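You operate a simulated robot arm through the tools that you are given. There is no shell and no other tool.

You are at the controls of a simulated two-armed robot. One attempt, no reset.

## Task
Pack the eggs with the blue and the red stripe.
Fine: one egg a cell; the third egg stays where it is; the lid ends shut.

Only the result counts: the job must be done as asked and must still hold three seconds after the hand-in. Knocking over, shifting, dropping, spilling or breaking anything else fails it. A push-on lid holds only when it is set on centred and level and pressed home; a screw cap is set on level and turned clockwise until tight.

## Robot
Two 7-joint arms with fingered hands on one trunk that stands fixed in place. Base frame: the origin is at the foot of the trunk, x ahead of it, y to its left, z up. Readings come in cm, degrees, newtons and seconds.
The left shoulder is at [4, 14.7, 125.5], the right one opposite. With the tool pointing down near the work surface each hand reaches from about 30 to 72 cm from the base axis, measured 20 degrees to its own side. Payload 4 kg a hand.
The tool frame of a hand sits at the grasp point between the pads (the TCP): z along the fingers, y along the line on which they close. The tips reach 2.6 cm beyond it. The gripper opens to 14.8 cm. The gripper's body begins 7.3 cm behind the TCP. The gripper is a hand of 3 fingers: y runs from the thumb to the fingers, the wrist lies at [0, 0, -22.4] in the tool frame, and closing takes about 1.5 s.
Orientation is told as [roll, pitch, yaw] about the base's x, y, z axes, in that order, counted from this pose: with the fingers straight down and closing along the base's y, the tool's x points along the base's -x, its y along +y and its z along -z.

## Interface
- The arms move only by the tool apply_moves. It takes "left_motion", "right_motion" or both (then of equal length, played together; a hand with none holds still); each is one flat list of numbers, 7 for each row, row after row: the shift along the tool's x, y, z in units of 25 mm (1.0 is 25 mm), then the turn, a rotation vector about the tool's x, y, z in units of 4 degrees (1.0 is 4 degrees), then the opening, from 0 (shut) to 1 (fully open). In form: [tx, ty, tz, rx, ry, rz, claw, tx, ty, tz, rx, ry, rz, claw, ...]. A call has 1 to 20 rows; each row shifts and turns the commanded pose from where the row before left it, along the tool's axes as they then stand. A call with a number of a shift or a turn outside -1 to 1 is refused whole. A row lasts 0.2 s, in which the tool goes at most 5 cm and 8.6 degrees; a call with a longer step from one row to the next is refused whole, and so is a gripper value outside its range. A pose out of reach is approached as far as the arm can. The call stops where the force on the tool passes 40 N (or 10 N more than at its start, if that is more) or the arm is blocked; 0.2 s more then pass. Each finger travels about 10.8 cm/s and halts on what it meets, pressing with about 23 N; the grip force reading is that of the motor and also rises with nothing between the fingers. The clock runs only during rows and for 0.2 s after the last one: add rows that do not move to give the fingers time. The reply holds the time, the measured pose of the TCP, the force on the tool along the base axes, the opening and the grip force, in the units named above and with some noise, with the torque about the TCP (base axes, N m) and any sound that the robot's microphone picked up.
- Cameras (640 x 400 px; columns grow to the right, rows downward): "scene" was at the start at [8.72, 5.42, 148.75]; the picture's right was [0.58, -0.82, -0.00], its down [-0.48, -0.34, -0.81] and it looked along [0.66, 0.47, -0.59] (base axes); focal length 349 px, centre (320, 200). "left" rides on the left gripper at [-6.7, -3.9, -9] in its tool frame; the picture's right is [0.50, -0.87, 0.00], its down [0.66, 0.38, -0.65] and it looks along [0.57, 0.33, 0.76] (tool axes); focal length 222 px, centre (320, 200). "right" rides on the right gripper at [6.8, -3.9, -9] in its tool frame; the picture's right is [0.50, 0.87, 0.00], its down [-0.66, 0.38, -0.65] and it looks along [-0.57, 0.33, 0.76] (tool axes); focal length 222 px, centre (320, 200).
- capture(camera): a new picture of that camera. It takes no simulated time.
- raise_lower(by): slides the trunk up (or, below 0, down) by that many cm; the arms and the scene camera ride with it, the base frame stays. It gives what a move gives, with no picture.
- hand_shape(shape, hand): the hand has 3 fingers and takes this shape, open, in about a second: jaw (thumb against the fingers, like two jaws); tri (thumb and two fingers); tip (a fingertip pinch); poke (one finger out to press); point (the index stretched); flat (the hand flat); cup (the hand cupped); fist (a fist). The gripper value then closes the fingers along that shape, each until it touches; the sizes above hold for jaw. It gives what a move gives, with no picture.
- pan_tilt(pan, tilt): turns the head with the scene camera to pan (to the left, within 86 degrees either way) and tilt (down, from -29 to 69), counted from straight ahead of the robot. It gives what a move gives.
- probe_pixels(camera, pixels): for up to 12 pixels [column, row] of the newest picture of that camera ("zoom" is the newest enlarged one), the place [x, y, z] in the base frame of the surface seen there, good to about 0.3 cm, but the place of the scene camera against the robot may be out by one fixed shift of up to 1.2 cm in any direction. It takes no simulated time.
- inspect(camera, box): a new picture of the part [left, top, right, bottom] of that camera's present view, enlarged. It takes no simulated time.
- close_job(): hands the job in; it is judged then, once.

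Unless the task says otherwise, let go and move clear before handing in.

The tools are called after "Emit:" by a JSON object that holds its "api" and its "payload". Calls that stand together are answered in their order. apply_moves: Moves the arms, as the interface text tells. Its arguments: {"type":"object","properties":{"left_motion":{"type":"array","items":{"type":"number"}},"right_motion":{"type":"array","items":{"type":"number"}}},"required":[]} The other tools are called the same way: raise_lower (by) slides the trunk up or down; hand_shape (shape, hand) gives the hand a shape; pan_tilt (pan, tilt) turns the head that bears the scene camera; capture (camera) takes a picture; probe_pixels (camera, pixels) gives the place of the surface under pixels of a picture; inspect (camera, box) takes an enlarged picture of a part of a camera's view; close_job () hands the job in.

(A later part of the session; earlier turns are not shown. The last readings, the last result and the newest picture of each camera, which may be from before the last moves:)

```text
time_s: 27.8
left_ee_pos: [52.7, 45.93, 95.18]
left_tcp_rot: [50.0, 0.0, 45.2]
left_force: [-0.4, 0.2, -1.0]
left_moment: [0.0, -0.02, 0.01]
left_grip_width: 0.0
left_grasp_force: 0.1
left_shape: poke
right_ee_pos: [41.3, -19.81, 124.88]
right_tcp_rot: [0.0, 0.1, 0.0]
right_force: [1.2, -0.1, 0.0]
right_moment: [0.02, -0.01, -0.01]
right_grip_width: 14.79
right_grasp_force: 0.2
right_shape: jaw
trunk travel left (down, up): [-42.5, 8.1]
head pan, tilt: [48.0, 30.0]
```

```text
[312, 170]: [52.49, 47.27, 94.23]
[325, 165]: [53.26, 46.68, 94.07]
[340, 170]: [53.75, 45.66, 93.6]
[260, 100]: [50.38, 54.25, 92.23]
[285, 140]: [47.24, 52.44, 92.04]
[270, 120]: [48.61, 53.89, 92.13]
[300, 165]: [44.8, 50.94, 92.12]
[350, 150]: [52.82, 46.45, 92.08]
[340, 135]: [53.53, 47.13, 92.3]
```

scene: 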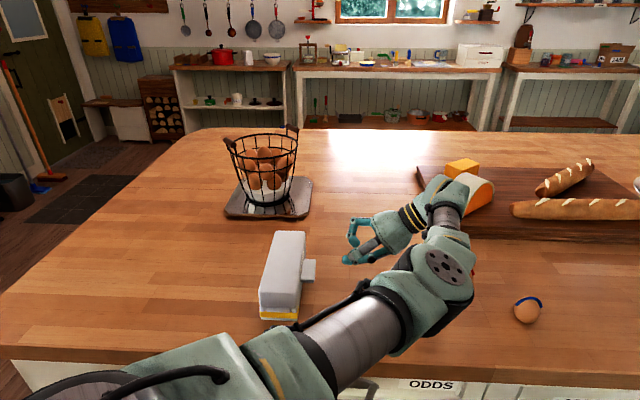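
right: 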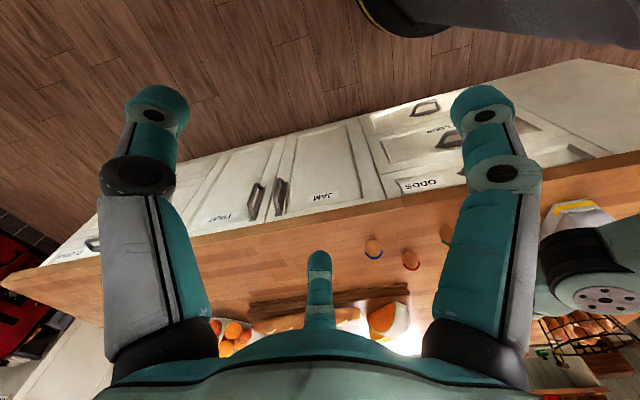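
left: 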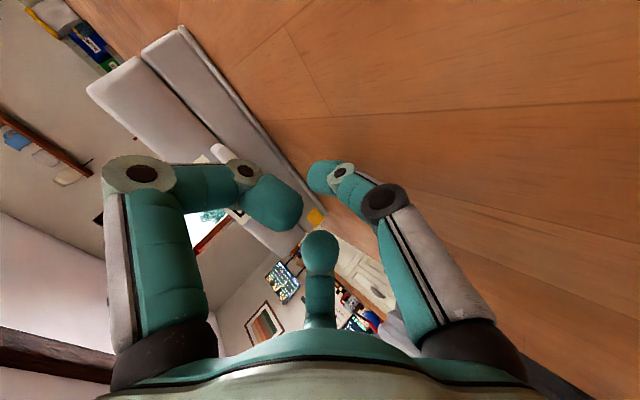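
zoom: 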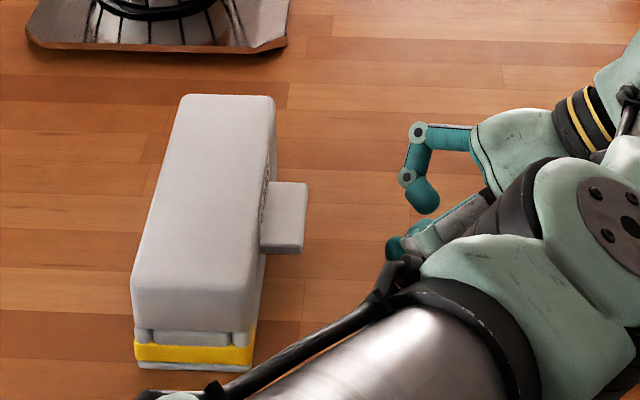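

The tip is at about (52.5,47.3,94.2), just below tab level with the table at 92.1. I'll advance 5.5 cm toward the carton, stopping just short of the tab edge, and look again.

Emit:
{"api": "apply_moves", "payload": {"left_motion": [0, 0.283, 0.337, 0, 0, 0, 0, 0, 0.283, 0.337, 0, 0, 0, 0, 0, 0.283, 0.337, 0, 0, 0, 0, 0, 0.283, 0.337, 0, 0, 0, 0, 0, 0.283, 0.337, 0, 0, 0, 0, 0, 0, 0, 0, 0, 0, 0]}}

Emit:
{"api": "capture", "payload": {"camera": "left"}}

Emit:
{"api": "inspect", "payload": {"camera": "scene", "box": [240, 200, 400, 330]}}

Emit:
{"api": "inspect", "payload": {"camera": "left", "box": [180, 80, 380, 280]}}

```text
time_s: 29.1
left_ee_pos: [48.99, 49.81, 95.37]
left_tcp_rot: [50.1, 0.0, 45.1]
left_force: [-0.2, 0.5, 0.6]
left_moment: [0.0, 0.0, -0.01]
left_grip_width: 0.01
left_grasp_force: 0.0
left_shape: poke
right_ee_pos: [41.32, -19.87, 125.09]
right_tcp_rot: [0.1, 0.1, -0.1]
right_force: [0.1, -0.4, -0.8]
right_moment: [0.0, -0.02, -0.02]
right_grip_width: 14.76
right_grasp_force: 0.0
right_shape: jaw
trunk travel left (down, up): [-42.5, 8.1]
head pan, tilt: [48.0, 30.0]
```

```text
taken
```

left: 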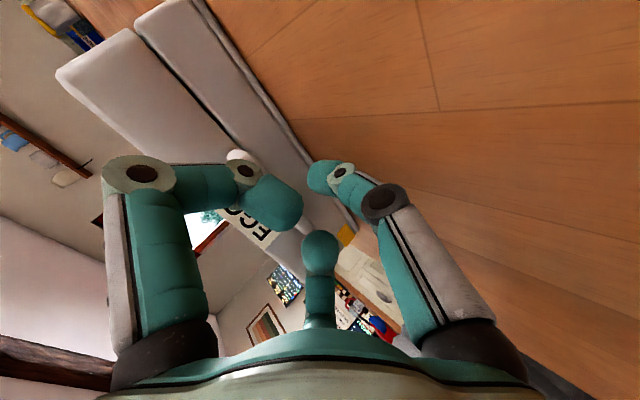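

```text
3.08 times, centred on (320, 265) of scene
```

zoom: 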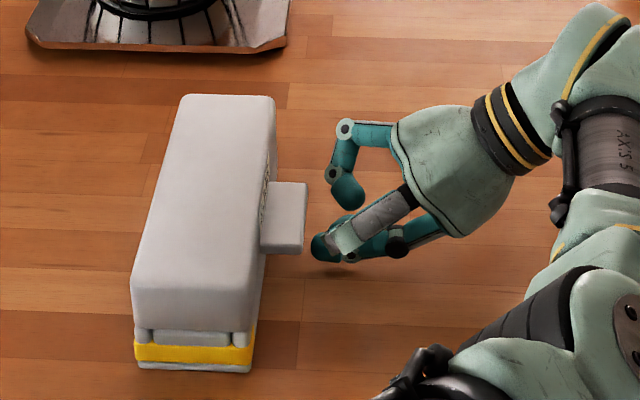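

```text
2.00 times, centred on (280, 180) of left
```

zoom: 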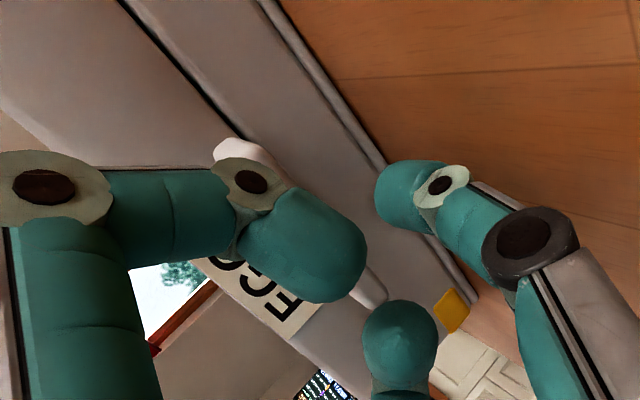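

The tip lines up with the middle of the tab, and the tab edge appears between the curled finger and the thumb. I'll drop 0.35 cm and slide 1.9 cm under the tab.

Emit:
{"api": "apply_moves", "payload": {"left_motion": [0, -0.107, 0.09, 0, 0, 0, 0, 0, 0.163, 0.194, 0, 0, 0, 0, 0, 0.163, 0.194, 0, 0, 0, 0, 0, 0.163, 0.194, 0, 0, 0, 0, 0, 0, 0, 0, 0, 0, 0]}}

Emit:
{"api": "capture", "payload": {"camera": "left"}}

Emit:
{"api": "inspect", "payload": {"camera": "scene", "box": [240, 200, 400, 330]}}

Emit:
{"api": "inspect", "payload": {"camera": "left", "box": [180, 80, 380, 280]}}

```text
time_s: 30.4
left_ee_pos: [47.51, 51.15, 95.04]
left_tcp_rot: [50.1, -0.1, 45.2]
left_force: [2.4, -1.0, -0.5]
left_moment: [0.05, 0.06, -0.02]
left_grip_width: 0.02
left_grasp_force: 0.0
left_shape: poke
right_ee_pos: [41.45, -19.89, 125.04]
right_tcp_rot: [0.1, 0.0, 0.0]
right_force: [0.7, 0.8, 0.0]
right_moment: [0.0, -0.03, 0.03]
right_grip_width: 14.8
right_grasp_force: 0.0
right_shape: jaw
trunk travel left (down, up): [-42.5, 8.1]
head pan, tilt: [48.0, 30.0]
```

```text
taken
```

left: 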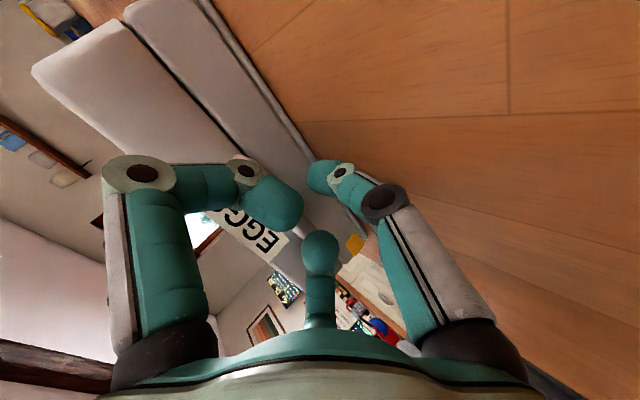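

```text
3.08 times, centred on (320, 265) of scene
```

zoom: 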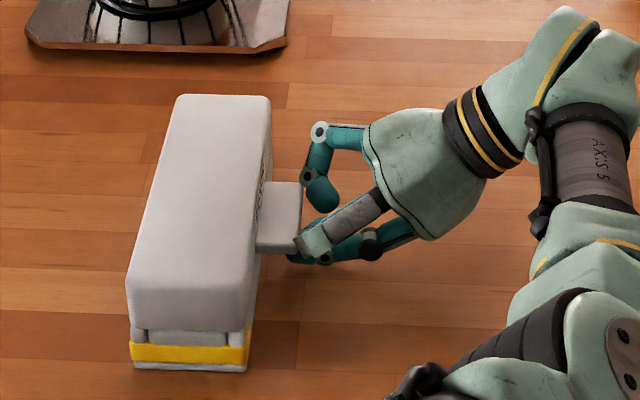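

```text
2.00 times, centred on (280, 180) of left
```

zoom: 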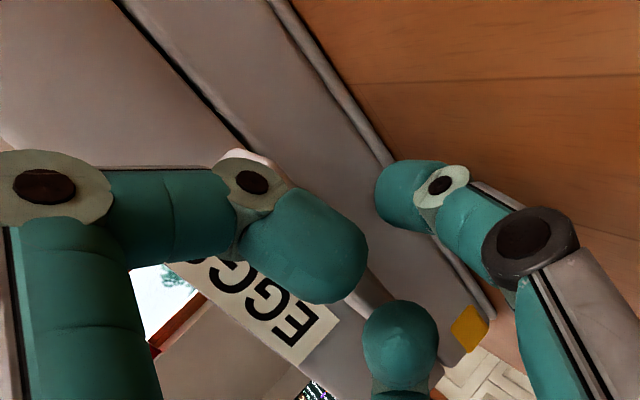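

The force rose to 2.4 N and the carton crept about 0.3 cm, so the curled fingers crowd the tab in this shape. I'll back off; the open jaw gives a straight thumb under the tab with the other two fingers well above the lid, so I'll switch to that.

Emit:
{"api": "apply_moves", "payload": {"left_motion": [0, -0.309, -0.368, 0, 0, 0, 0, 0, -0.309, -0.368, 0, 0, 0, 0, 0, -0.309, -0.368, 0, 0, 0, 0, 0, -0.309, -0.368, 0, 0, 0, 0, 0, -0.309, -0.368, 0, 0, 0, 0, 0, 0.613, -0.514, 0, 0, 0, 0, 0, 0.613, -0.514, 0, 0, 0, 0, 0, 0.613, -0.514, 0, 0, 0, 0, 0, 0.613, -0.514, 0, 0, 0, 0, 0, 0.613, -0.514, 0, 0, 0, 0]}}

Emit:
{"api": "hand_shape", "payload": {"shape": "jaw", "hand": "left"}}

Emit:
{"api": "capture", "payload": {"camera": "left"}}

Emit:
{"api": "inspect", "payload": {"camera": "scene", "box": [240, 180, 440, 330]}}

Emit:
{"api": "probe_pixels", "payload": {"camera": "left", "pixels": [[480, 95], [470, 110], [490, 115], [455, 105], [502, 175], [318, 260], [318, 290], [155, 100], [180, 100], [140, 172]]}}

```text
time_s: 32.5
left_ee_pos: [51.77, 46.89, 105.05]
left_tcp_rot: [49.9, 0.0, 45.2]
left_force: [-0.5, 0.7, 0.4]
left_moment: [0.0, -0.02, -0.02]
left_grip_width: 0.0
left_grasp_force: 0.1
left_shape: poke
right_ee_pos: [41.49, -19.88, 125.04]
right_tcp_rot: [0.2, 0.1, 0.0]
right_force: [0.8, -0.1, -0.2]
right_moment: [0.01, -0.01, 0.0]
right_grip_width: 14.79
right_grasp_force: 0.1
right_shape: jaw
trunk travel left (down, up): [-42.5, 8.1]
head pan, tilt: [48.0, 30.0]
```

```text
time_s: 33.5
left_ee_pos: [51.76, 47.0, 104.94]
left_tcp_rot: [50.0, -0.1, 45.3]
left_force: [0.2, 0.2, -0.1]
left_moment: [-0.01, 0.01, 0.01]
left_grip_width: 14.79
left_grasp_force: 0.0
left_shape: jaw
right_ee_pos: [41.48, -19.65, 125.03]
right_tcp_rot: [0.1, 0.1, 0.0]
right_force: [1.0, 0.1, -0.7]
right_moment: [0.0, 0.0, -0.03]
right_grip_width: 14.77
right_grasp_force: 0.2
right_shape: jaw
trunk travel left (down, up): [-42.5, 8.1]
head pan, tilt: [48.0, 30.0]
```

```text
taken
```

left: 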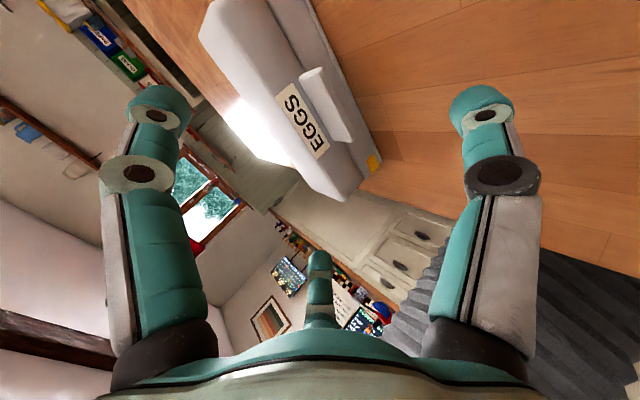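

```text
2.67 times, centred on (340, 255) of scene
```

zoom: 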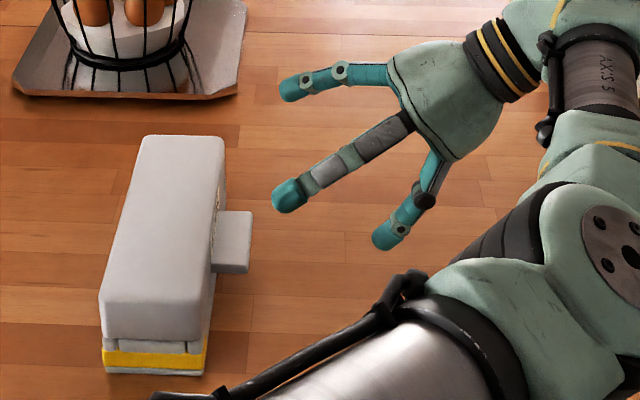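

```text
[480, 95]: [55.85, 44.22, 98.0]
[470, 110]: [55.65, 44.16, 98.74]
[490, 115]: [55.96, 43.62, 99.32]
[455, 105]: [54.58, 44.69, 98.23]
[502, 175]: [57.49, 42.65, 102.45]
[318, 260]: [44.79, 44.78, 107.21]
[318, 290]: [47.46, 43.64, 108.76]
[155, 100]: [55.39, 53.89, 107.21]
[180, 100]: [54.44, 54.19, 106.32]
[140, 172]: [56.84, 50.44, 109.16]
```

In open jaw the thumb tip sits at about y=-8.2, z=+2.6 in the tool frame, and the hand has ample room over the lid. I'll re-probe the tab, since the carton crept slightly, and tilt to 60°.

Emit:
{"api": "probe_pixels", "payload": {"camera": "left", "pixels": [[318, 72], [350, 138], [302, 78], [332, 138], [320, 105], [335, 105], [310, 15], [372, 175], [205, 30], [305, 195]]}}

Emit:
{"api": "apply_moves", "payload": {"left_motion": [0, 0, 0, -1, 0, 0, 1, 0, 0, 0, -1, 0, 0, 1, 0, 0, 0, -0.5, 0, 0, 1, 0, 0, 0, 0, 0, 0, 1]}}

Emit:
{"api": "inspect", "payload": {"camera": "scene", "box": [240, 180, 440, 330]}}

Emit:
{"api": "capture", "payload": {"camera": "left"}}

```text
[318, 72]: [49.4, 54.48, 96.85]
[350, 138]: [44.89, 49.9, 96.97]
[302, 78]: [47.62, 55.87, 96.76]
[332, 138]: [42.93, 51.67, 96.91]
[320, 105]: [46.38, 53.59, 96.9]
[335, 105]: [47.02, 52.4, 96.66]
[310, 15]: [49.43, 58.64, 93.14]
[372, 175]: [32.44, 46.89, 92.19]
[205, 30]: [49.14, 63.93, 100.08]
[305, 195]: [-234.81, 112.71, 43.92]
```

```text
time_s: 34.5
left_ee_pos: [51.81, 46.95, 104.95]
left_tcp_rot: [60.1, 0.0, 45.2]
left_force: [-0.1, 0.1, -0.2]
left_moment: [-0.03, 0.02, -0.03]
left_grip_width: 14.8
left_grasp_force: 0.1
left_shape: jaw
right_ee_pos: [41.35, -19.84, 125.0]
right_tcp_rot: [0.1, 0.1, -0.1]
right_force: [-0.4, -0.8, 0.0]
right_moment: [0.0, 0.0, -0.03]
right_grip_width: 14.8
right_grasp_force: 0.0
right_shape: jaw
trunk travel left (down, up): [-42.5, 8.1]
head pan, tilt: [48.0, 30.0]
```

```text
2.67 times, centred on (340, 255) of scene
```

zoom: 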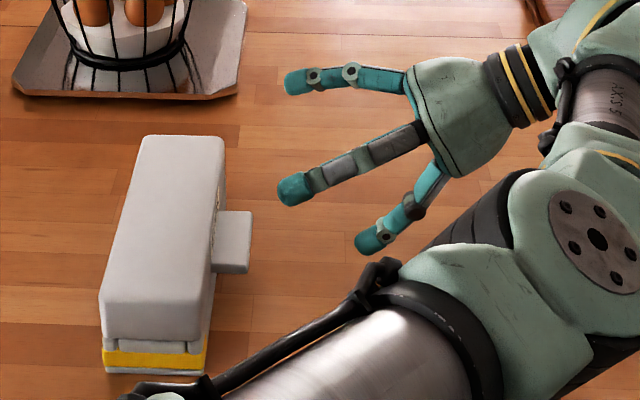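

```text
taken
```

left: 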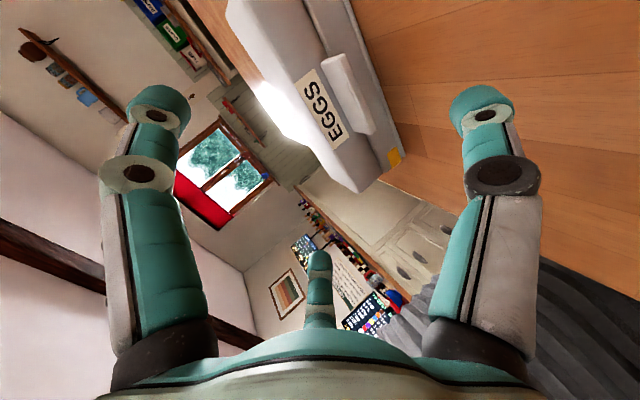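

The tab's outer edge is now at s≈-3.55 along the carton's front normal, with its top at z≈96.9 and the tab clear of the fingers. I'll bring the thumb down to just in front of the tab and look.

Emit:
{"api": "apply_moves", "payload": {"left_motion": [-0.04, 0.22, 0.381, 0, 0, 0, 1, -0.04, 0.22, 0.381, 0, 0, 0, 1, -0.04, 0.22, 0.381, 0, 0, 0, 1, -0.04, 0.22, 0.381, 0, 0, 0, 1, 0, -0.364, 0.21, 0, 0, 0, 1, 0, -0.364, 0.21, 0, 0, 0, 1, 0, -0.364, 0.21, 0, 0, 0, 1, 0, 0, 0, 0, 0, 0, 1]}}

Emit:
{"api": "capture", "payload": {"camera": "left"}}

Emit:
{"api": "inspect", "payload": {"camera": "scene", "box": [240, 180, 400, 330]}}

Emit:
{"api": "probe_pixels", "payload": {"camera": "left", "pixels": [[480, 95], [455, 105], [460, 95], [475, 90]]}}

```text
time_s: 36.2
left_ee_pos: [48.94, 50.32, 101.9]
left_tcp_rot: [60.1, 0.0, 45.2]
left_force: [0.7, 1.6, 0.5]
left_moment: [0.02, -0.03, 0.02]
left_grip_width: 14.8
left_grasp_force: 0.1
left_shape: jaw
right_ee_pos: [41.46, -19.78, 124.94]
right_tcp_rot: [0.1, 0.1, 0.0]
right_force: [-0.3, -0.1, 0.2]
right_moment: [-0.01, 0.0, -0.02]
right_grip_width: 14.8
right_grasp_force: 0.1
right_shape: jaw
trunk travel left (down, up): [-42.5, 8.1]
head pan, tilt: [48.0, 30.0]
```

```text
taken
```

left: 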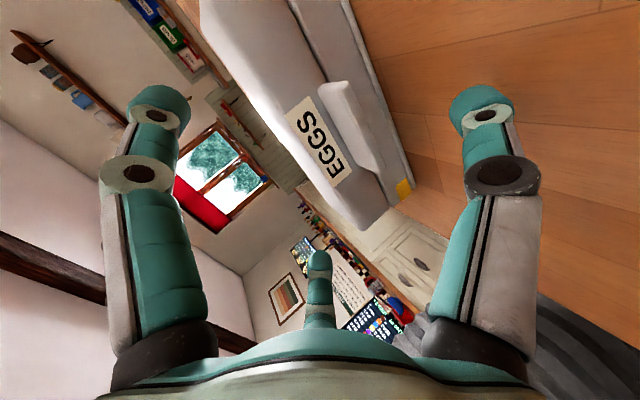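

```text
2.67 times, centred on (320, 255) of scene
```

zoom: 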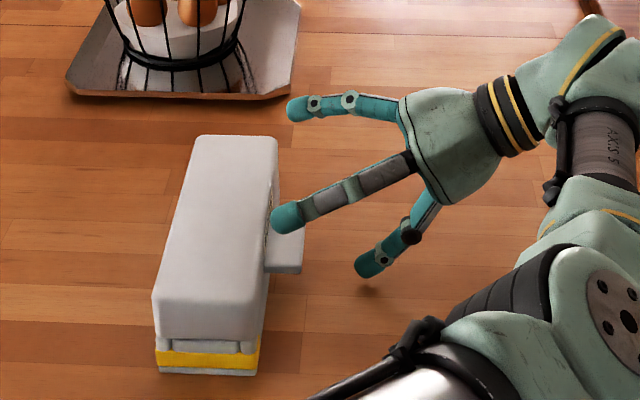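

```text
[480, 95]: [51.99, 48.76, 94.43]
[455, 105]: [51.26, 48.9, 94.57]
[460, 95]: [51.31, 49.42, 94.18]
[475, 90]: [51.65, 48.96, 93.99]
```

The thumb tip is at z≈94 with about 4 cm to go before the tab, and the upper fingers clear the lid. I'll advance 4.9 cm, so the tip just enters under the tab edge.

Emit:
{"api": "apply_moves", "payload": {"left_motion": [0, 0.196, 0.339, 0, 0, 0, 1, 0, 0.196, 0.339, 0, 0, 0, 1, 0, 0.196, 0.339, 0, 0, 0, 1, 0, 0.196, 0.339, 0, 0, 0, 1, 0, 0.196, 0.339, 0, 0, 0, 1, 0, 0, 0, 0, 0, 0, 1]}}

Emit:
{"api": "capture", "payload": {"camera": "left"}}

Emit:
{"api": "inspect", "payload": {"camera": "scene", "box": [240, 180, 400, 330]}}

Emit:
{"api": "inspect", "payload": {"camera": "left", "box": [300, 40, 560, 240]}}

```text
time_s: 37.6
left_ee_pos: [45.46, 53.8, 101.74]
left_tcp_rot: [60.1, 0.0, 45.1]
left_force: [0.3, 0.7, -1.3]
left_moment: [0.01, 0.02, 0.0]
left_grip_width: 14.79
left_grasp_force: 0.1
left_shape: jaw
right_ee_pos: [41.4, -19.82, 125.05]
right_tcp_rot: [0.1, 0.1, 0.0]
right_force: [-0.4, 0.0, 0.0]
right_moment: [0.02, 0.03, 0.01]
right_grip_width: 14.79
right_grasp_force: 0.1
right_shape: jaw
trunk travel left (down, up): [-42.5, 8.1]
head pan, tilt: [48.0, 30.0]
```

```text
taken
```

left: 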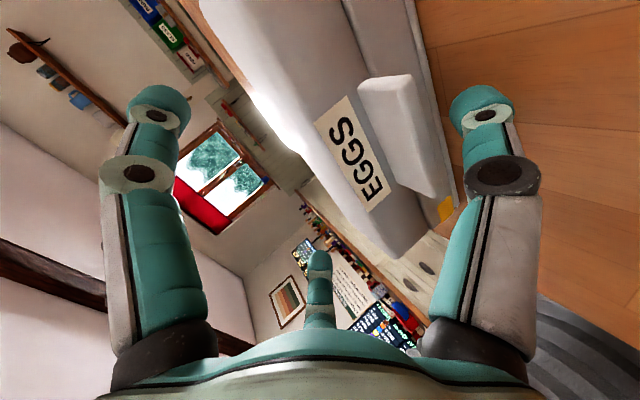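

```text
2.67 times, centred on (320, 255) of scene
```

zoom: 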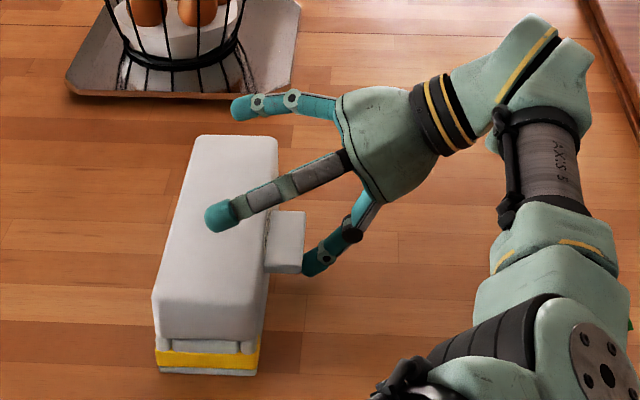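

```text
2.00 times, centred on (430, 140) of left
```

zoom: 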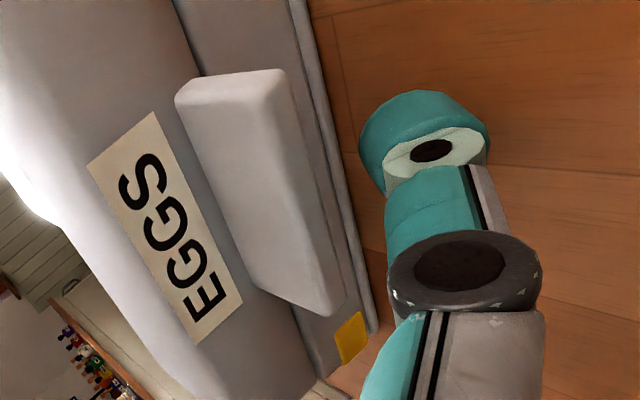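

There's no contact yet; the thumb tip is right at the tab's outer edge and level with its underside. I'll slide 1.5 cm further in.

Emit:
{"api": "apply_moves", "payload": {"left_motion": [0, 0.1, 0.173, 0, 0, 0, 1, 0, 0.1, 0.173, 0, 0, 0, 1, 0, 0.1, 0.173, 0, 0, 0, 1, 0, 0, 0, 0, 0, 0, 1]}}

Emit:
{"api": "inspect", "payload": {"camera": "left", "box": [300, 40, 560, 240]}}

Emit:
{"api": "inspect", "payload": {"camera": "scene", "box": [240, 180, 400, 330]}}

```text
time_s: 38.6
left_ee_pos: [44.46, 54.75, 101.8]
left_tcp_rot: [60.1, 0.0, 45.1]
left_force: [0.3, 0.7, -0.8]
left_moment: [-0.03, -0.01, 0.02]
left_grip_width: 14.79
left_grasp_force: 0.1
left_shape: jaw
right_ee_pos: [41.53, -19.73, 125.04]
right_tcp_rot: [0.0, 0.0, 0.0]
right_force: [-0.1, -0.1, 0.9]
right_moment: [0.0, 0.02, -0.01]
right_grip_width: 14.8
right_grasp_force: 0.1
right_shape: jaw
trunk travel left (down, up): [-42.5, 8.1]
head pan, tilt: [48.0, 30.0]
```

```text
2.00 times, centred on (430, 140) of left
```

zoom: 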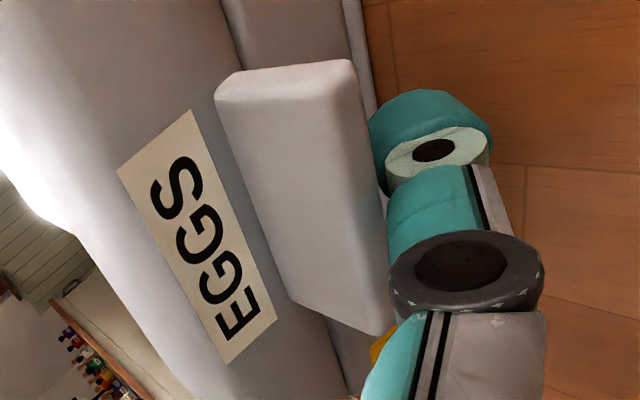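

```text
2.67 times, centred on (320, 255) of scene
```

zoom: 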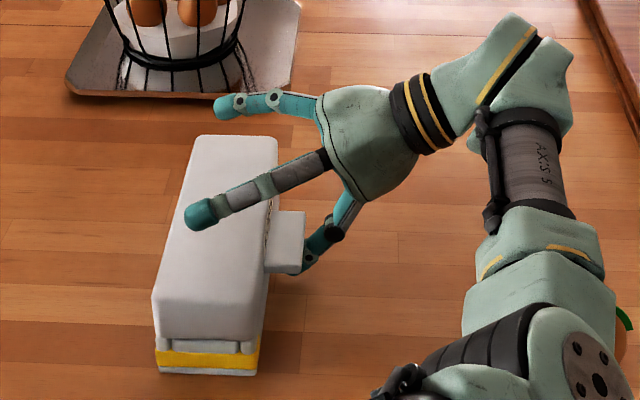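

The thumb tip is now hidden under the tab in the scene view, with no force reading. I'll lift about 1.8 cm and check that the lid rises.

Emit:
{"api": "apply_moves", "payload": {"left_motion": [0, 0.166, -0.073, 0, 0, 0, 1, 0, 0.166, -0.073, 0, 0, 0, 1, 0, 0.166, -0.073, 0, 0, 0, 1, 0, 0.166, -0.073, 0, 0, 0, 1, 0, 0, 0, 0, 0, 0, 1]}}

Emit:
{"api": "inspect", "payload": {"camera": "left", "box": [200, 0, 600, 250]}}

Emit:
{"api": "inspect", "payload": {"camera": "scene", "box": [240, 180, 400, 330]}}

```text
time_s: 39.9
left_ee_pos: [44.35, 55.0, 103.63]
left_tcp_rot: [60.1, 0.0, 45.2]
left_force: [0.2, 0.0, 0.4]
left_moment: [-0.01, -0.03, 0.0]
left_grip_width: 14.79
left_grasp_force: 0.1
left_shape: jaw
right_ee_pos: [41.46, -19.83, 124.96]
right_tcp_rot: [0.2, 0.1, 0.0]
right_force: [0.4, -0.4, -0.1]
right_moment: [0.03, 0.0, 0.01]
right_grip_width: 14.8
right_grasp_force: 0.1
right_shape: jaw
trunk travel left (down, up): [-42.5, 8.1]
head pan, tilt: [48.0, 30.0]
```

```text
1.60 times, centred on (400, 125) of left
```

zoom: 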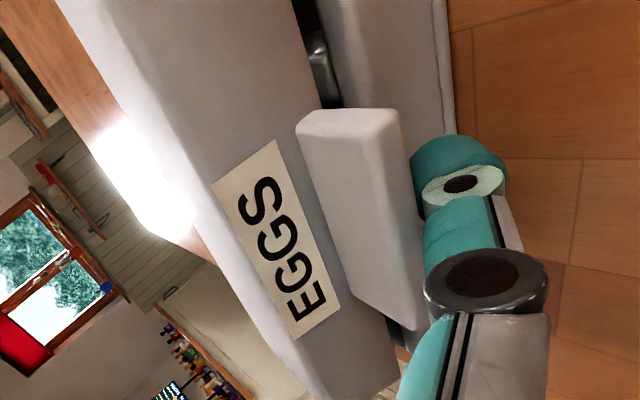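

```text
2.67 times, centred on (320, 255) of scene
```

zoom: 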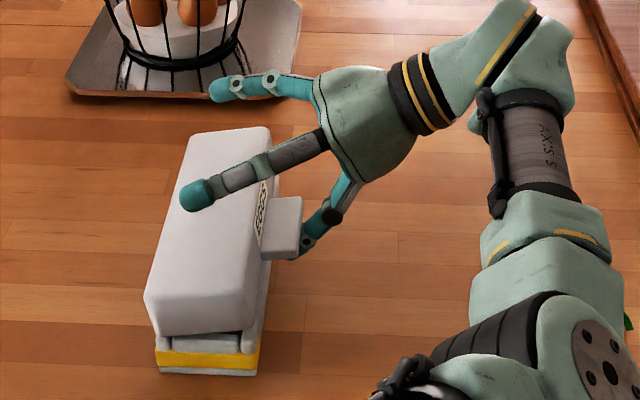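

The lid is lifting and a dark gap has opened at its front edge, with negligible force. I'll continue along the hinge arc to roughly 30°.

Emit:
{"api": "apply_moves", "payload": {"left_motion": [0, 0.243, -0.06, 0, 0, 0, 1, 0, 0.243, -0.05, 0, 0, 0, 1, 0, 0.243, -0.04, 0, 0, 0, 1, 0, 0.243, -0.02, 0, 0, 0, 1, 0, 0.243, -0.01, 0, 0, 0, 1, 0, 0.243, -0.01, 0, 0, 0, 1, 0, 0, 0, 0, 0, 0, 1]}}

Emit:
{"api": "inspect", "payload": {"camera": "left", "box": [200, 0, 600, 250]}}

Emit:
{"api": "inspect", "payload": {"camera": "scene", "box": [240, 180, 400, 330]}}

```text
time_s: 41.5
left_ee_pos: [43.24, 55.93, 107.19]
left_tcp_rot: [60.0, 0.0, 45.2]
left_force: [0.8, -0.9, 0.2]
left_moment: [0.0, -0.04, -0.01]
left_grip_width: 14.79
left_grasp_force: 0.1
left_shape: jaw
right_ee_pos: [41.45, -19.8, 124.94]
right_tcp_rot: [0.1, 0.1, 0.0]
right_force: [-0.3, -0.6, -0.5]
right_moment: [0.02, -0.01, 0.01]
right_grip_width: 14.78
right_grasp_force: 0.0
right_shape: jaw
trunk travel left (down, up): [-42.5, 8.1]
head pan, tilt: [48.0, 30.0]
```

```text
1.60 times, centred on (400, 125) of left
```

zoom: 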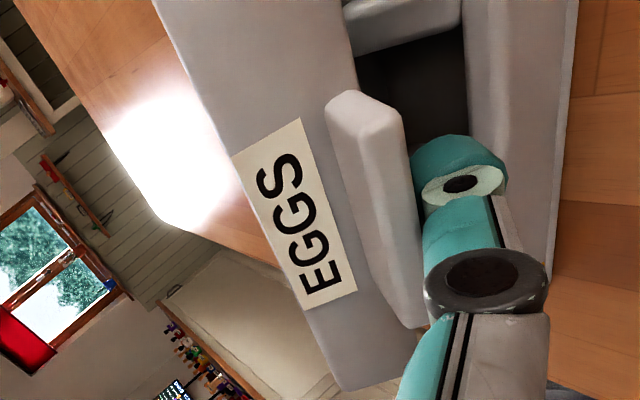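

```text
2.67 times, centred on (320, 255) of scene
```

zoom: 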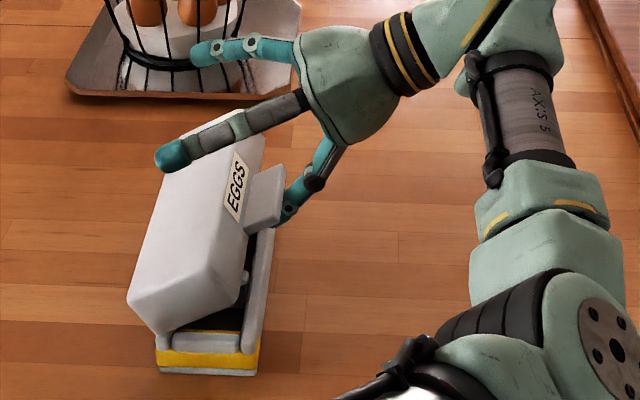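

The lid is at about 30° and following well. I'll continue the arc to about 60°.

Emit:
{"api": "apply_moves", "payload": {"left_motion": [0, 0.329, 0.046, 0, 0, 0, 1, 0, 0.329, 0.046, 0, 0, 0, 1, 0, 0.315, 0.102, 0, 0, 0, 1, 0, 0.315, 0.102, 0, 0, 0, 1, 0, 0.294, 0.156, 0, 0, 0, 1, 0, 0.294, 0.156, 0, 0, 0, 1, 0, 0, 0, 0, 0, 0, 1]}}

Emit:
{"api": "inspect", "payload": {"camera": "left", "box": [200, 0, 600, 250]}}

Emit:
{"api": "inspect", "payload": {"camera": "scene", "box": [240, 180, 400, 330]}}

```text
time_s: 43.0
left_ee_pos: [40.74, 58.58, 110.36]
left_tcp_rot: [60.2, 0.1, 45.1]
left_force: [0.2, 0.7, -0.6]
left_moment: [-0.04, 0.01, -0.03]
left_grip_width: 14.82
left_grasp_force: 0.1
left_shape: jaw
right_ee_pos: [41.43, -19.83, 125.09]
right_tcp_rot: [0.0, 0.1, 0.0]
right_force: [-0.5, 0.0, 0.3]
right_moment: [-0.01, -0.01, -0.03]
right_grip_width: 14.81
right_grasp_force: 0.1
right_shape: jaw
trunk travel left (down, up): [-42.5, 8.1]
head pan, tilt: [48.0, 30.0]
```

```text
1.60 times, centred on (400, 125) of left
```

zoom: 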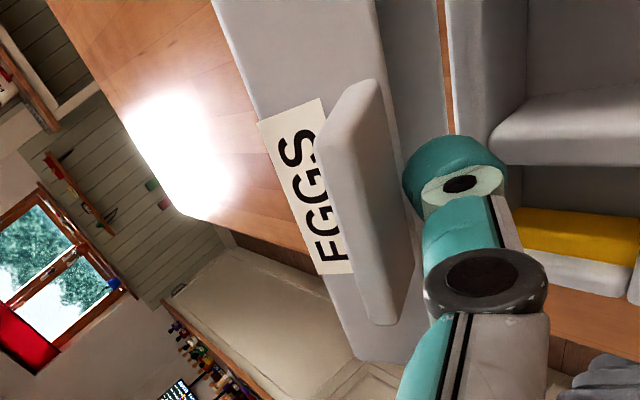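

```text
2.67 times, centred on (320, 255) of scene
```

zoom: 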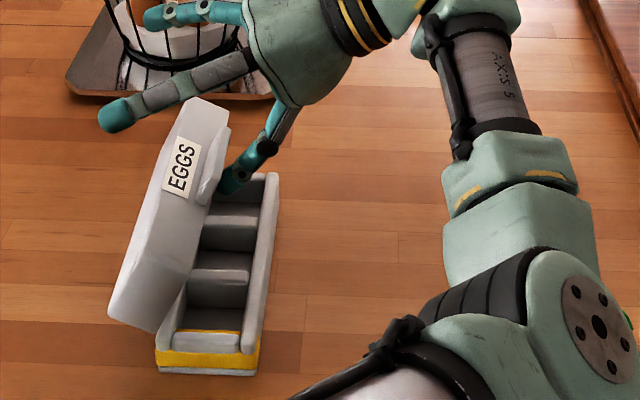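

The lid is at roughly 60° and the single row of cells is now visible. I'll continue the arc past vertical, to about 95°.

Emit:
{"api": "apply_moves", "payload": {"left_motion": [0, 0.262, 0.205, 0, 0, 0, 1, 0, 0.262, 0.205, 0, 0, 0, 1, 0, 0.223, 0.246, 0, 0, 0, 1, 0, 0.223, 0.246, 0, 0, 0, 1, 0, 0.175, 0.283, 0, 0, 0, 1, 0, 0.175, 0.283, 0, 0, 0, 1, 0, 0, 0, 0, 0, 0, 1]}}

Emit:
{"api": "inspect", "payload": {"camera": "left", "box": [200, 0, 600, 250]}}

Emit:
{"api": "inspect", "payload": {"camera": "scene", "box": [200, 150, 400, 330]}}

```text
time_s: 44.6
left_ee_pos: [37.19, 61.95, 111.4]
left_tcp_rot: [60.1, -0.1, 45.2]
left_force: [-0.1, -0.8, -0.3]
left_moment: [0.02, 0.0, 0.0]
left_grip_width: 14.82
left_grasp_force: 0.0
left_shape: jaw
right_ee_pos: [41.43, -19.67, 125.04]
right_tcp_rot: [0.2, 0.1, 0.0]
right_force: [0.5, 0.6, 0.2]
right_moment: [0.01, 0.0, -0.02]
right_grip_width: 14.78
right_grasp_force: 0.0
right_shape: jaw
trunk travel left (down, up): [-42.5, 8.1]
head pan, tilt: [48.0, 30.0]
```

```text
1.60 times, centred on (400, 125) of left
```

zoom: 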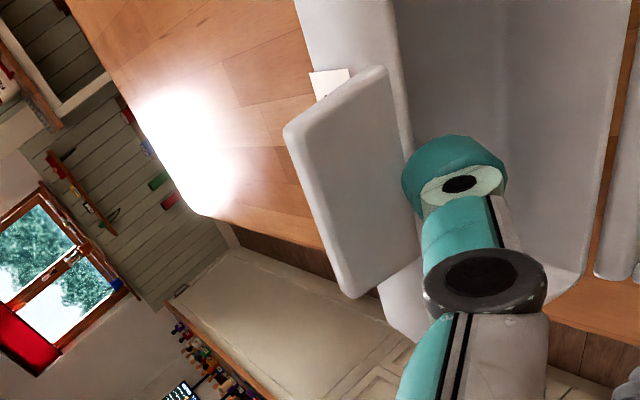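

```text
2.22 times, centred on (300, 240) of scene
```

zoom: 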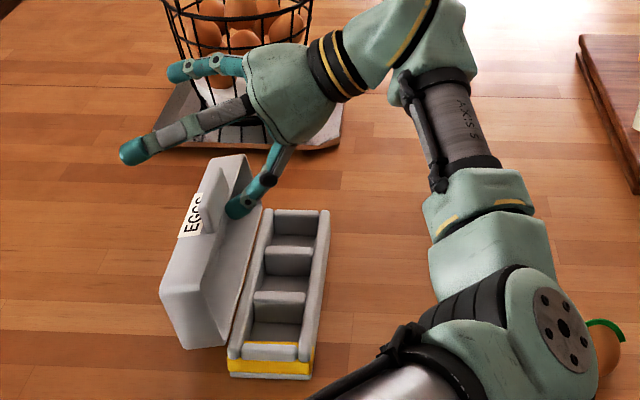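

The lid is near vertical and three cells show. I'll push about 3–4 cm more toward the hinge side so the lid goes well past vertical.

Emit:
{"api": "apply_moves", "payload": {"left_motion": [0, 0.12, 0.3, 0, 0, 0, 1, 0, 0.12, 0.3, 0, 0, 0, 1, 0, 0.08, 0.3, 0, 0, 0, 1, 0, 0.08, 0.3, 0, 0, 0, 1, 0, 0, 0, 0, 0, 0, 1]}}

Emit:
{"api": "inspect", "payload": {"camera": "left", "box": [200, 0, 600, 250]}}

Emit:
{"api": "inspect", "payload": {"camera": "scene", "box": [200, 150, 400, 330]}}

```text
time_s: 45.9
left_ee_pos: [35.05, 64.17, 110.86]
left_tcp_rot: [60.0, 0.0, 45.2]
left_force: [1.0, -0.6, 0.7]
left_moment: [-0.05, -0.03, -0.01]
left_grip_width: 14.77
left_grasp_force: 0.1
left_shape: jaw
right_ee_pos: [41.43, -19.78, 125.07]
right_tcp_rot: [0.2, 0.0, 0.0]
right_force: [1.4, -0.2, 0.2]
right_moment: [0.04, -0.03, 0.0]
right_grip_width: 14.78
right_grasp_force: 0.1
right_shape: jaw
trunk travel left (down, up): [-42.5, 8.1]
head pan, tilt: [48.0, 30.0]
```

```text
1.60 times, centred on (400, 125) of left
```

zoom: 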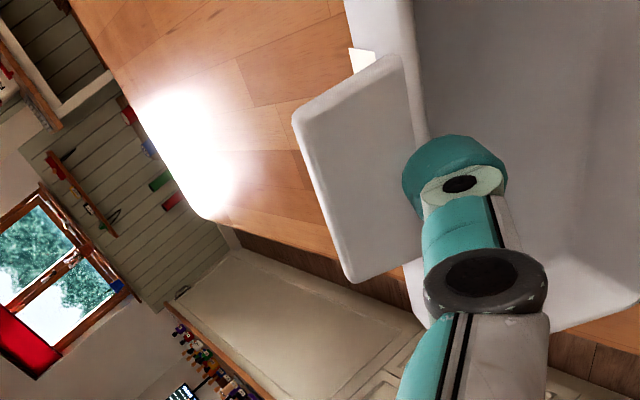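

```text
2.22 times, centred on (300, 240) of scene
```

zoom: 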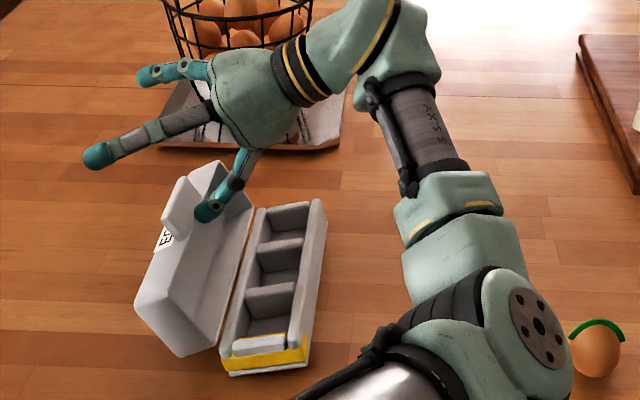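

The lid is past vertical and seems to be at its stop, since the base turned a little at the last push. I'll ease the thumb back 2 cm to see whether the lid stays open by itself.

Emit:
{"api": "apply_moves", "payload": {"left_motion": [0, -0.1, -0.173, 0, 0, 0, 1, 0, -0.1, -0.173, 0, 0, 0, 1, 0, -0.1, -0.173, 0, 0, 0, 1, 0, -0.1, -0.173, 0, 0, 0, 1, 0, 0, 0, 0, 0, 0, 1, 0, 0, 0, 0, 0, 0, 1]}}

Emit:
{"api": "inspect", "payload": {"camera": "left", "box": [200, 0, 600, 250]}}

Emit:
{"api": "inspect", "payload": {"camera": "scene", "box": [200, 150, 400, 330]}}

```text
time_s: 47.2
left_ee_pos: [36.42, 62.85, 110.83]
left_tcp_rot: [60.1, 0.0, 45.1]
left_force: [0.0, -0.9, 0.7]
left_moment: [0.02, -0.01, -0.02]
left_grip_width: 14.78
left_grasp_force: 0.1
left_shape: jaw
right_ee_pos: [41.38, -19.66, 124.97]
right_tcp_rot: [0.1, 0.2, 0.0]
right_force: [0.4, 1.0, -0.4]
right_moment: [0.01, 0.01, 0.0]
right_grip_width: 14.79
right_grasp_force: 0.0
right_shape: jaw
trunk travel left (down, up): [-42.5, 8.1]
head pan, tilt: [48.0, 30.0]
```

```text
1.60 times, centred on (400, 125) of left
```

zoom: 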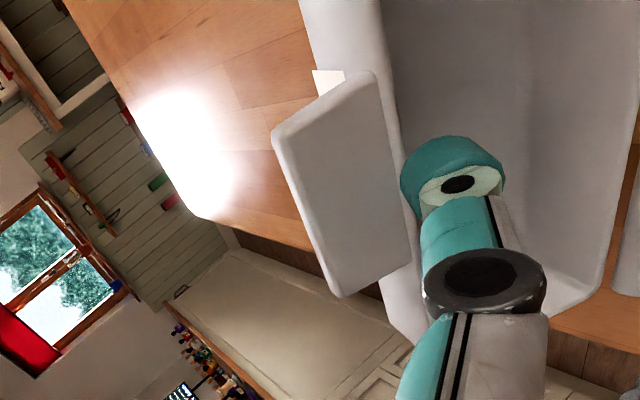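

```text
2.22 times, centred on (300, 240) of scene
```

zoom: 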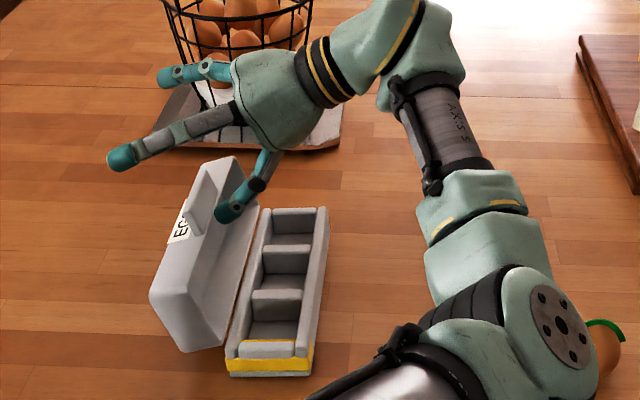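

The base settled back flat, so it had been tipping slightly against the hinge stop. I'll retreat further to see whether the lid stays up without support.

Emit:
{"api": "apply_moves", "payload": {"left_motion": [0, -0.1, -0.173, 0, 0, 0, 1, 0, -0.1, -0.173, 0, 0, 0, 1, 0, -0.1, -0.173, 0, 0, 0, 1, 0, -0.1, -0.173, 0, 0, 0, 1, 0, 0, 0, 0, 0, 0, 1]}}

Emit:
{"api": "inspect", "payload": {"camera": "left", "box": [200, 0, 600, 250]}}

Emit:
{"api": "inspect", "payload": {"camera": "scene", "box": [200, 150, 400, 330]}}

```text
time_s: 48.5
left_ee_pos: [37.98, 61.32, 110.74]
left_tcp_rot: [60.1, 0.0, 45.3]
left_force: [0.1, -0.1, 0.6]
left_moment: [0.01, -0.01, 0.02]
left_grip_width: 14.77
left_grasp_force: 0.1
left_shape: jaw
right_ee_pos: [41.43, -19.59, 124.91]
right_tcp_rot: [0.2, 0.1, 0.0]
right_force: [0.9, -0.6, -0.2]
right_moment: [0.02, 0.01, 0.02]
right_grip_width: 14.8
right_grasp_force: 0.2
right_shape: jaw
trunk travel left (down, up): [-42.5, 8.1]
head pan, tilt: [48.0, 30.0]
```

```text
1.60 times, centred on (400, 125) of left
```

zoom: 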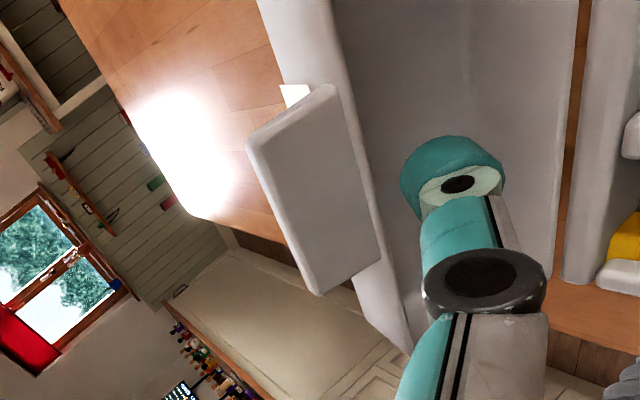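

```text
2.22 times, centred on (300, 240) of scene
```

zoom: 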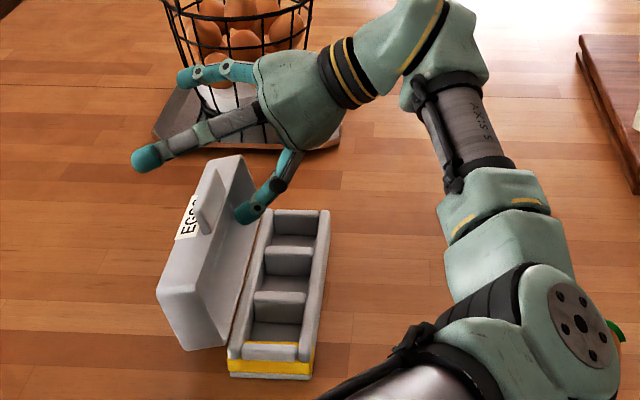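

The lid now stands open at about 95° with the thumb clear of it. I'll withdraw outward, rise, and straighten the hand.

Emit:
{"api": "apply_moves", "payload": {"left_motion": [0, -0.25, -0.433, 0, 0, 0, 1, 0, -0.25, -0.433, 0, 0, 0, 1, 0, -0.25, -0.433, 0, 0, 0, 1, 0, -0.25, -0.433, 0, 0, 0, 1, 0, -0.25, -0.433, 0, 0, 0, 1, 0, -0.25, -0.433, 0, 0, 0, 1, 0, -0.25, -0.433, 0, 0, 0, 1, 0, -0.25, -0.433, 0, 0, 0, 1, 0, 0.433, -0.25, 0, 0, 0, 1, 0, 0.433, -0.25, 0, 0, 0, 1, 0, 0.433, -0.25, 0, 0, 0, 1, 0, 0.433, -0.25, 0, 0, 0, 1]}}

Emit:
{"api": "apply_moves", "payload": {"left_motion": [0, 0, 0, 1, 0, 0, 1, 0, 0, 0, 1, 0, 0, 1, 0, 0, 0, 1, 0, 0, 1, 0, 0, 0, 1, 0, 0, 1, 0, 0, 0, 1, 0, 0, 1, 0, 0, 0, 1, 0, 0, 1, 0, 0, 0, 1, 0, 0, 1, 0, 0, 0, 1, 0, 0, 1, 0, 0, 0, 1, 0, 0, 1, 0, 0, 0, 1, 0, 0, 1, 0, 0, 0, 1, 0, 0, 1, 0, 0, 0, 1, 0, 0, 1, 0, 0, 0, 1, 0, 0, 1, 0, 0, 0, 1, 0, 0, 1, 0, 0, 0, 1, 0, 0, 1, 0, 0, 0, 0, 0, 0, 1]}}

Emit:
{"api": "capture", "payload": {"camera": "left"}}

Emit:
{"api": "capture", "payload": {"camera": "scene"}}

```text
time_s: 51.0
left_ee_pos: [44.89, 54.4, 115.68]
left_tcp_rot: [60.0, 0.0, 45.2]
left_force: [0.0, 0.0, 0.7]
left_moment: [0.0, 0.01, -0.02]
left_grip_width: 14.79
left_grasp_force: 0.0
left_shape: jaw
right_ee_pos: [41.52, -19.77, 124.92]
right_tcp_rot: [0.1, 0.1, 0.0]
right_force: [-0.6, 0.1, -0.5]
right_moment: [0.03, -0.01, -0.03]
right_grip_width: 14.78
right_grasp_force: 0.0
right_shape: jaw
trunk travel left (down, up): [-42.5, 8.1]
head pan, tilt: [48.0, 30.0]
```

```text
time_s: 54.5
left_ee_pos: [45.05, 54.28, 115.67]
left_tcp_rot: [0.0, 0.0, 45.2]
left_force: [-0.4, -0.5, -0.3]
left_moment: [0.0, -0.01, 0.05]
left_grip_width: 14.79
left_grasp_force: 0.1
left_shape: jaw
right_ee_pos: [41.43, -19.8, 124.99]
right_tcp_rot: [0.1, 0.0, 0.0]
right_force: [1.0, 0.6, 0.3]
right_moment: [-0.02, 0.03, -0.03]
right_grip_width: 14.77
right_grasp_force: 0.1
right_shape: jaw
trunk travel left (down, up): [-42.5, 8.1]
head pan, tilt: [48.0, 30.0]
```

```text
taken
```

left: 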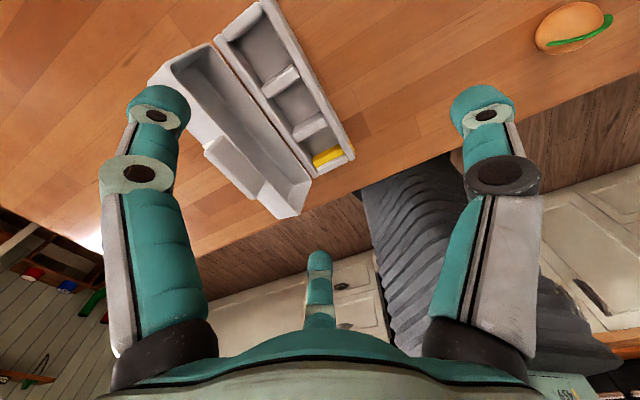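

```text
taken
```

scene: 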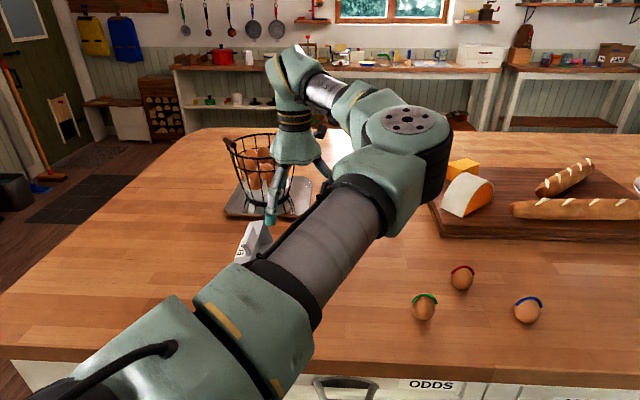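

The carton is open with three cells visible in the left view at about (260,50), (297,103) and (322,140). I'll zoom and probe the cell walls and floors.

Emit:
{"api": "inspect", "payload": {"camera": "left", "box": [140, 0, 380, 220]}}

Emit:
{"api": "probe_pixels", "payload": {"camera": "left", "pixels": [[262, 55], [297, 102], [320, 138], [280, 80], [308, 125], [225, 38], [268, 5], [310, 178], [352, 152], [255, 45], [288, 95]]}}

```text
1.82 times, centred on (260, 110) of left
```

zoom: 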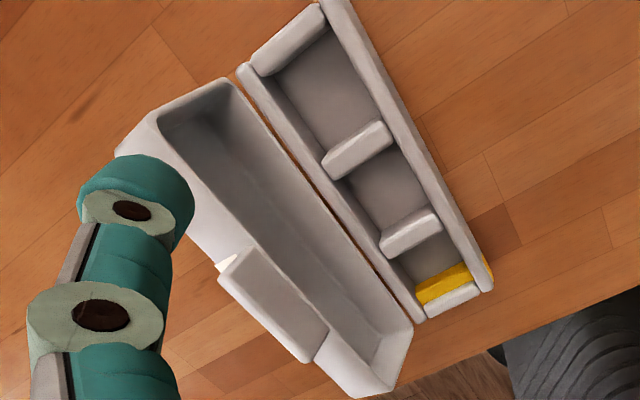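

```text
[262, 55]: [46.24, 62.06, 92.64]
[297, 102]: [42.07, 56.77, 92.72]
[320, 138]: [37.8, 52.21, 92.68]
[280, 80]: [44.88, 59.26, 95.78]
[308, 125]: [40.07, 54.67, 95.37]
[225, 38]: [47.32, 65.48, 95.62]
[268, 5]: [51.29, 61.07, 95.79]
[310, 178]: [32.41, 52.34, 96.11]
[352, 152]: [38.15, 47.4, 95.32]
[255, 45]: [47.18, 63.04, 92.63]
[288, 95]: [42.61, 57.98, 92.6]
```

The cells' centres come out near (47.2,61.4), (42.6,56.8) and (38.0,52.2), with the floor at z≈92.65 and wall tops at 95.6. I'll look at the eggs from the right camera and the scene camera to establish their pose.

Emit:
{"api": "inspect", "payload": {"camera": "right", "box": [340, 215, 480, 290]}}

Emit:
{"api": "inspect", "payload": {"camera": "scene", "box": [400, 250, 560, 340]}}

Emit:
{"api": "inspect", "payload": {"camera": "left", "box": [510, 0, 640, 70]}}

```text
4.57 times, centred on (410, 252) of right
```

zoom: 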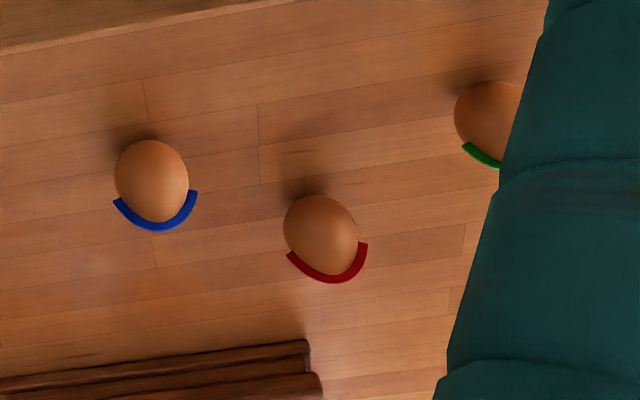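

```text
4.00 times, centred on (480, 295) of scene
```

zoom: 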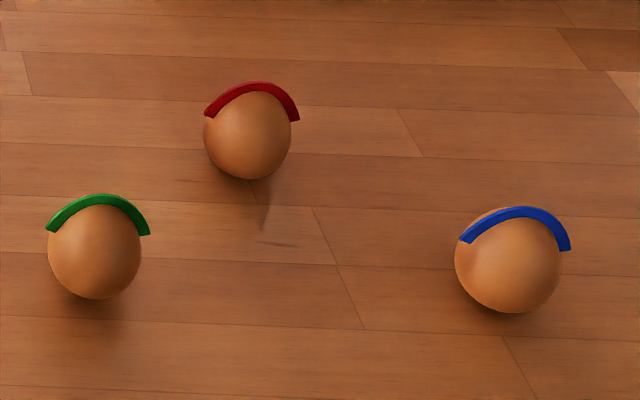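

```text
4.92 times, centred on (575, 35) of left
```

zoom: 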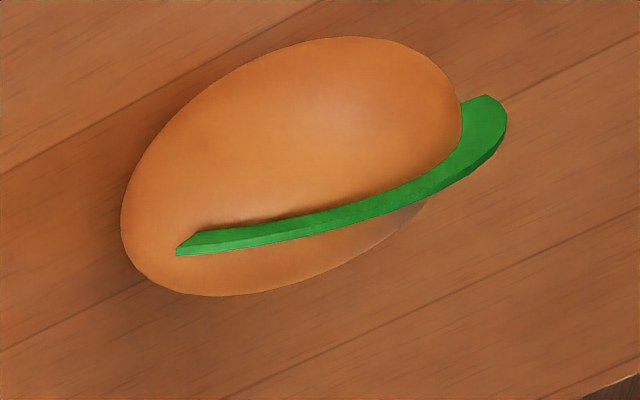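

The egg pose is still ambiguous, so I want a lower, closer look with the right hand's camera. First I'll probe where the left elbow is and measure egg-top heights from the right camera.

Emit:
{"api": "inspect", "payload": {"camera": "right", "box": [340, 215, 480, 290]}}

Emit:
{"api": "probe_pixels", "payload": {"camera": "zoom", "pixels": [[153, 185], [158, 205], [162, 215], [162, 227], [130, 165], [320, 230], [328, 262], [332, 277], [300, 215], [240, 300], [150, 145]]}}

Emit:
{"api": "probe_pixels", "payload": {"camera": "scene", "pixels": [[405, 120], [440, 160], [420, 210], [445, 120], [340, 230], [300, 100], [400, 230]]}}

```text
4.57 times, centred on (410, 252) of right
```

zoom: 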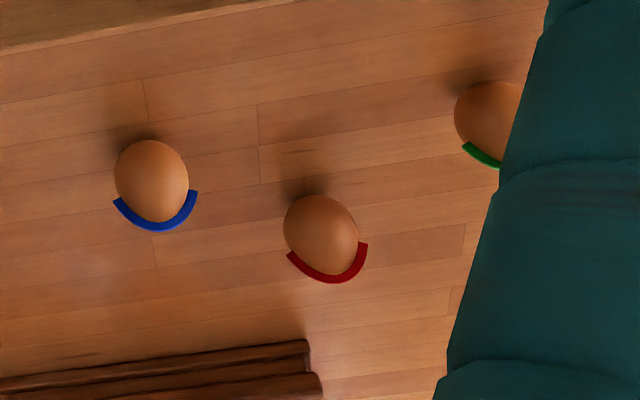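

```text
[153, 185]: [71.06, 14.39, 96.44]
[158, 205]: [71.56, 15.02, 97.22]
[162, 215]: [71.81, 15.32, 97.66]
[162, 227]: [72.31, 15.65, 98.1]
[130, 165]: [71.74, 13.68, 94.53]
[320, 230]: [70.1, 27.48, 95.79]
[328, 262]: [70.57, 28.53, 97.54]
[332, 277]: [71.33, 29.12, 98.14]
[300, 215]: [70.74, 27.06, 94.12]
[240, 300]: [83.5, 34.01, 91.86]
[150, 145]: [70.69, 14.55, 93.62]
```

```text
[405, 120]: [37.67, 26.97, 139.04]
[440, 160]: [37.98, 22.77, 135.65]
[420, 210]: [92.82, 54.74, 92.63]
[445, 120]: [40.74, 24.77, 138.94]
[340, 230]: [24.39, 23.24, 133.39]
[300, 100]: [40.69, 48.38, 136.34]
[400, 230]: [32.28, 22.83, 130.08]
```

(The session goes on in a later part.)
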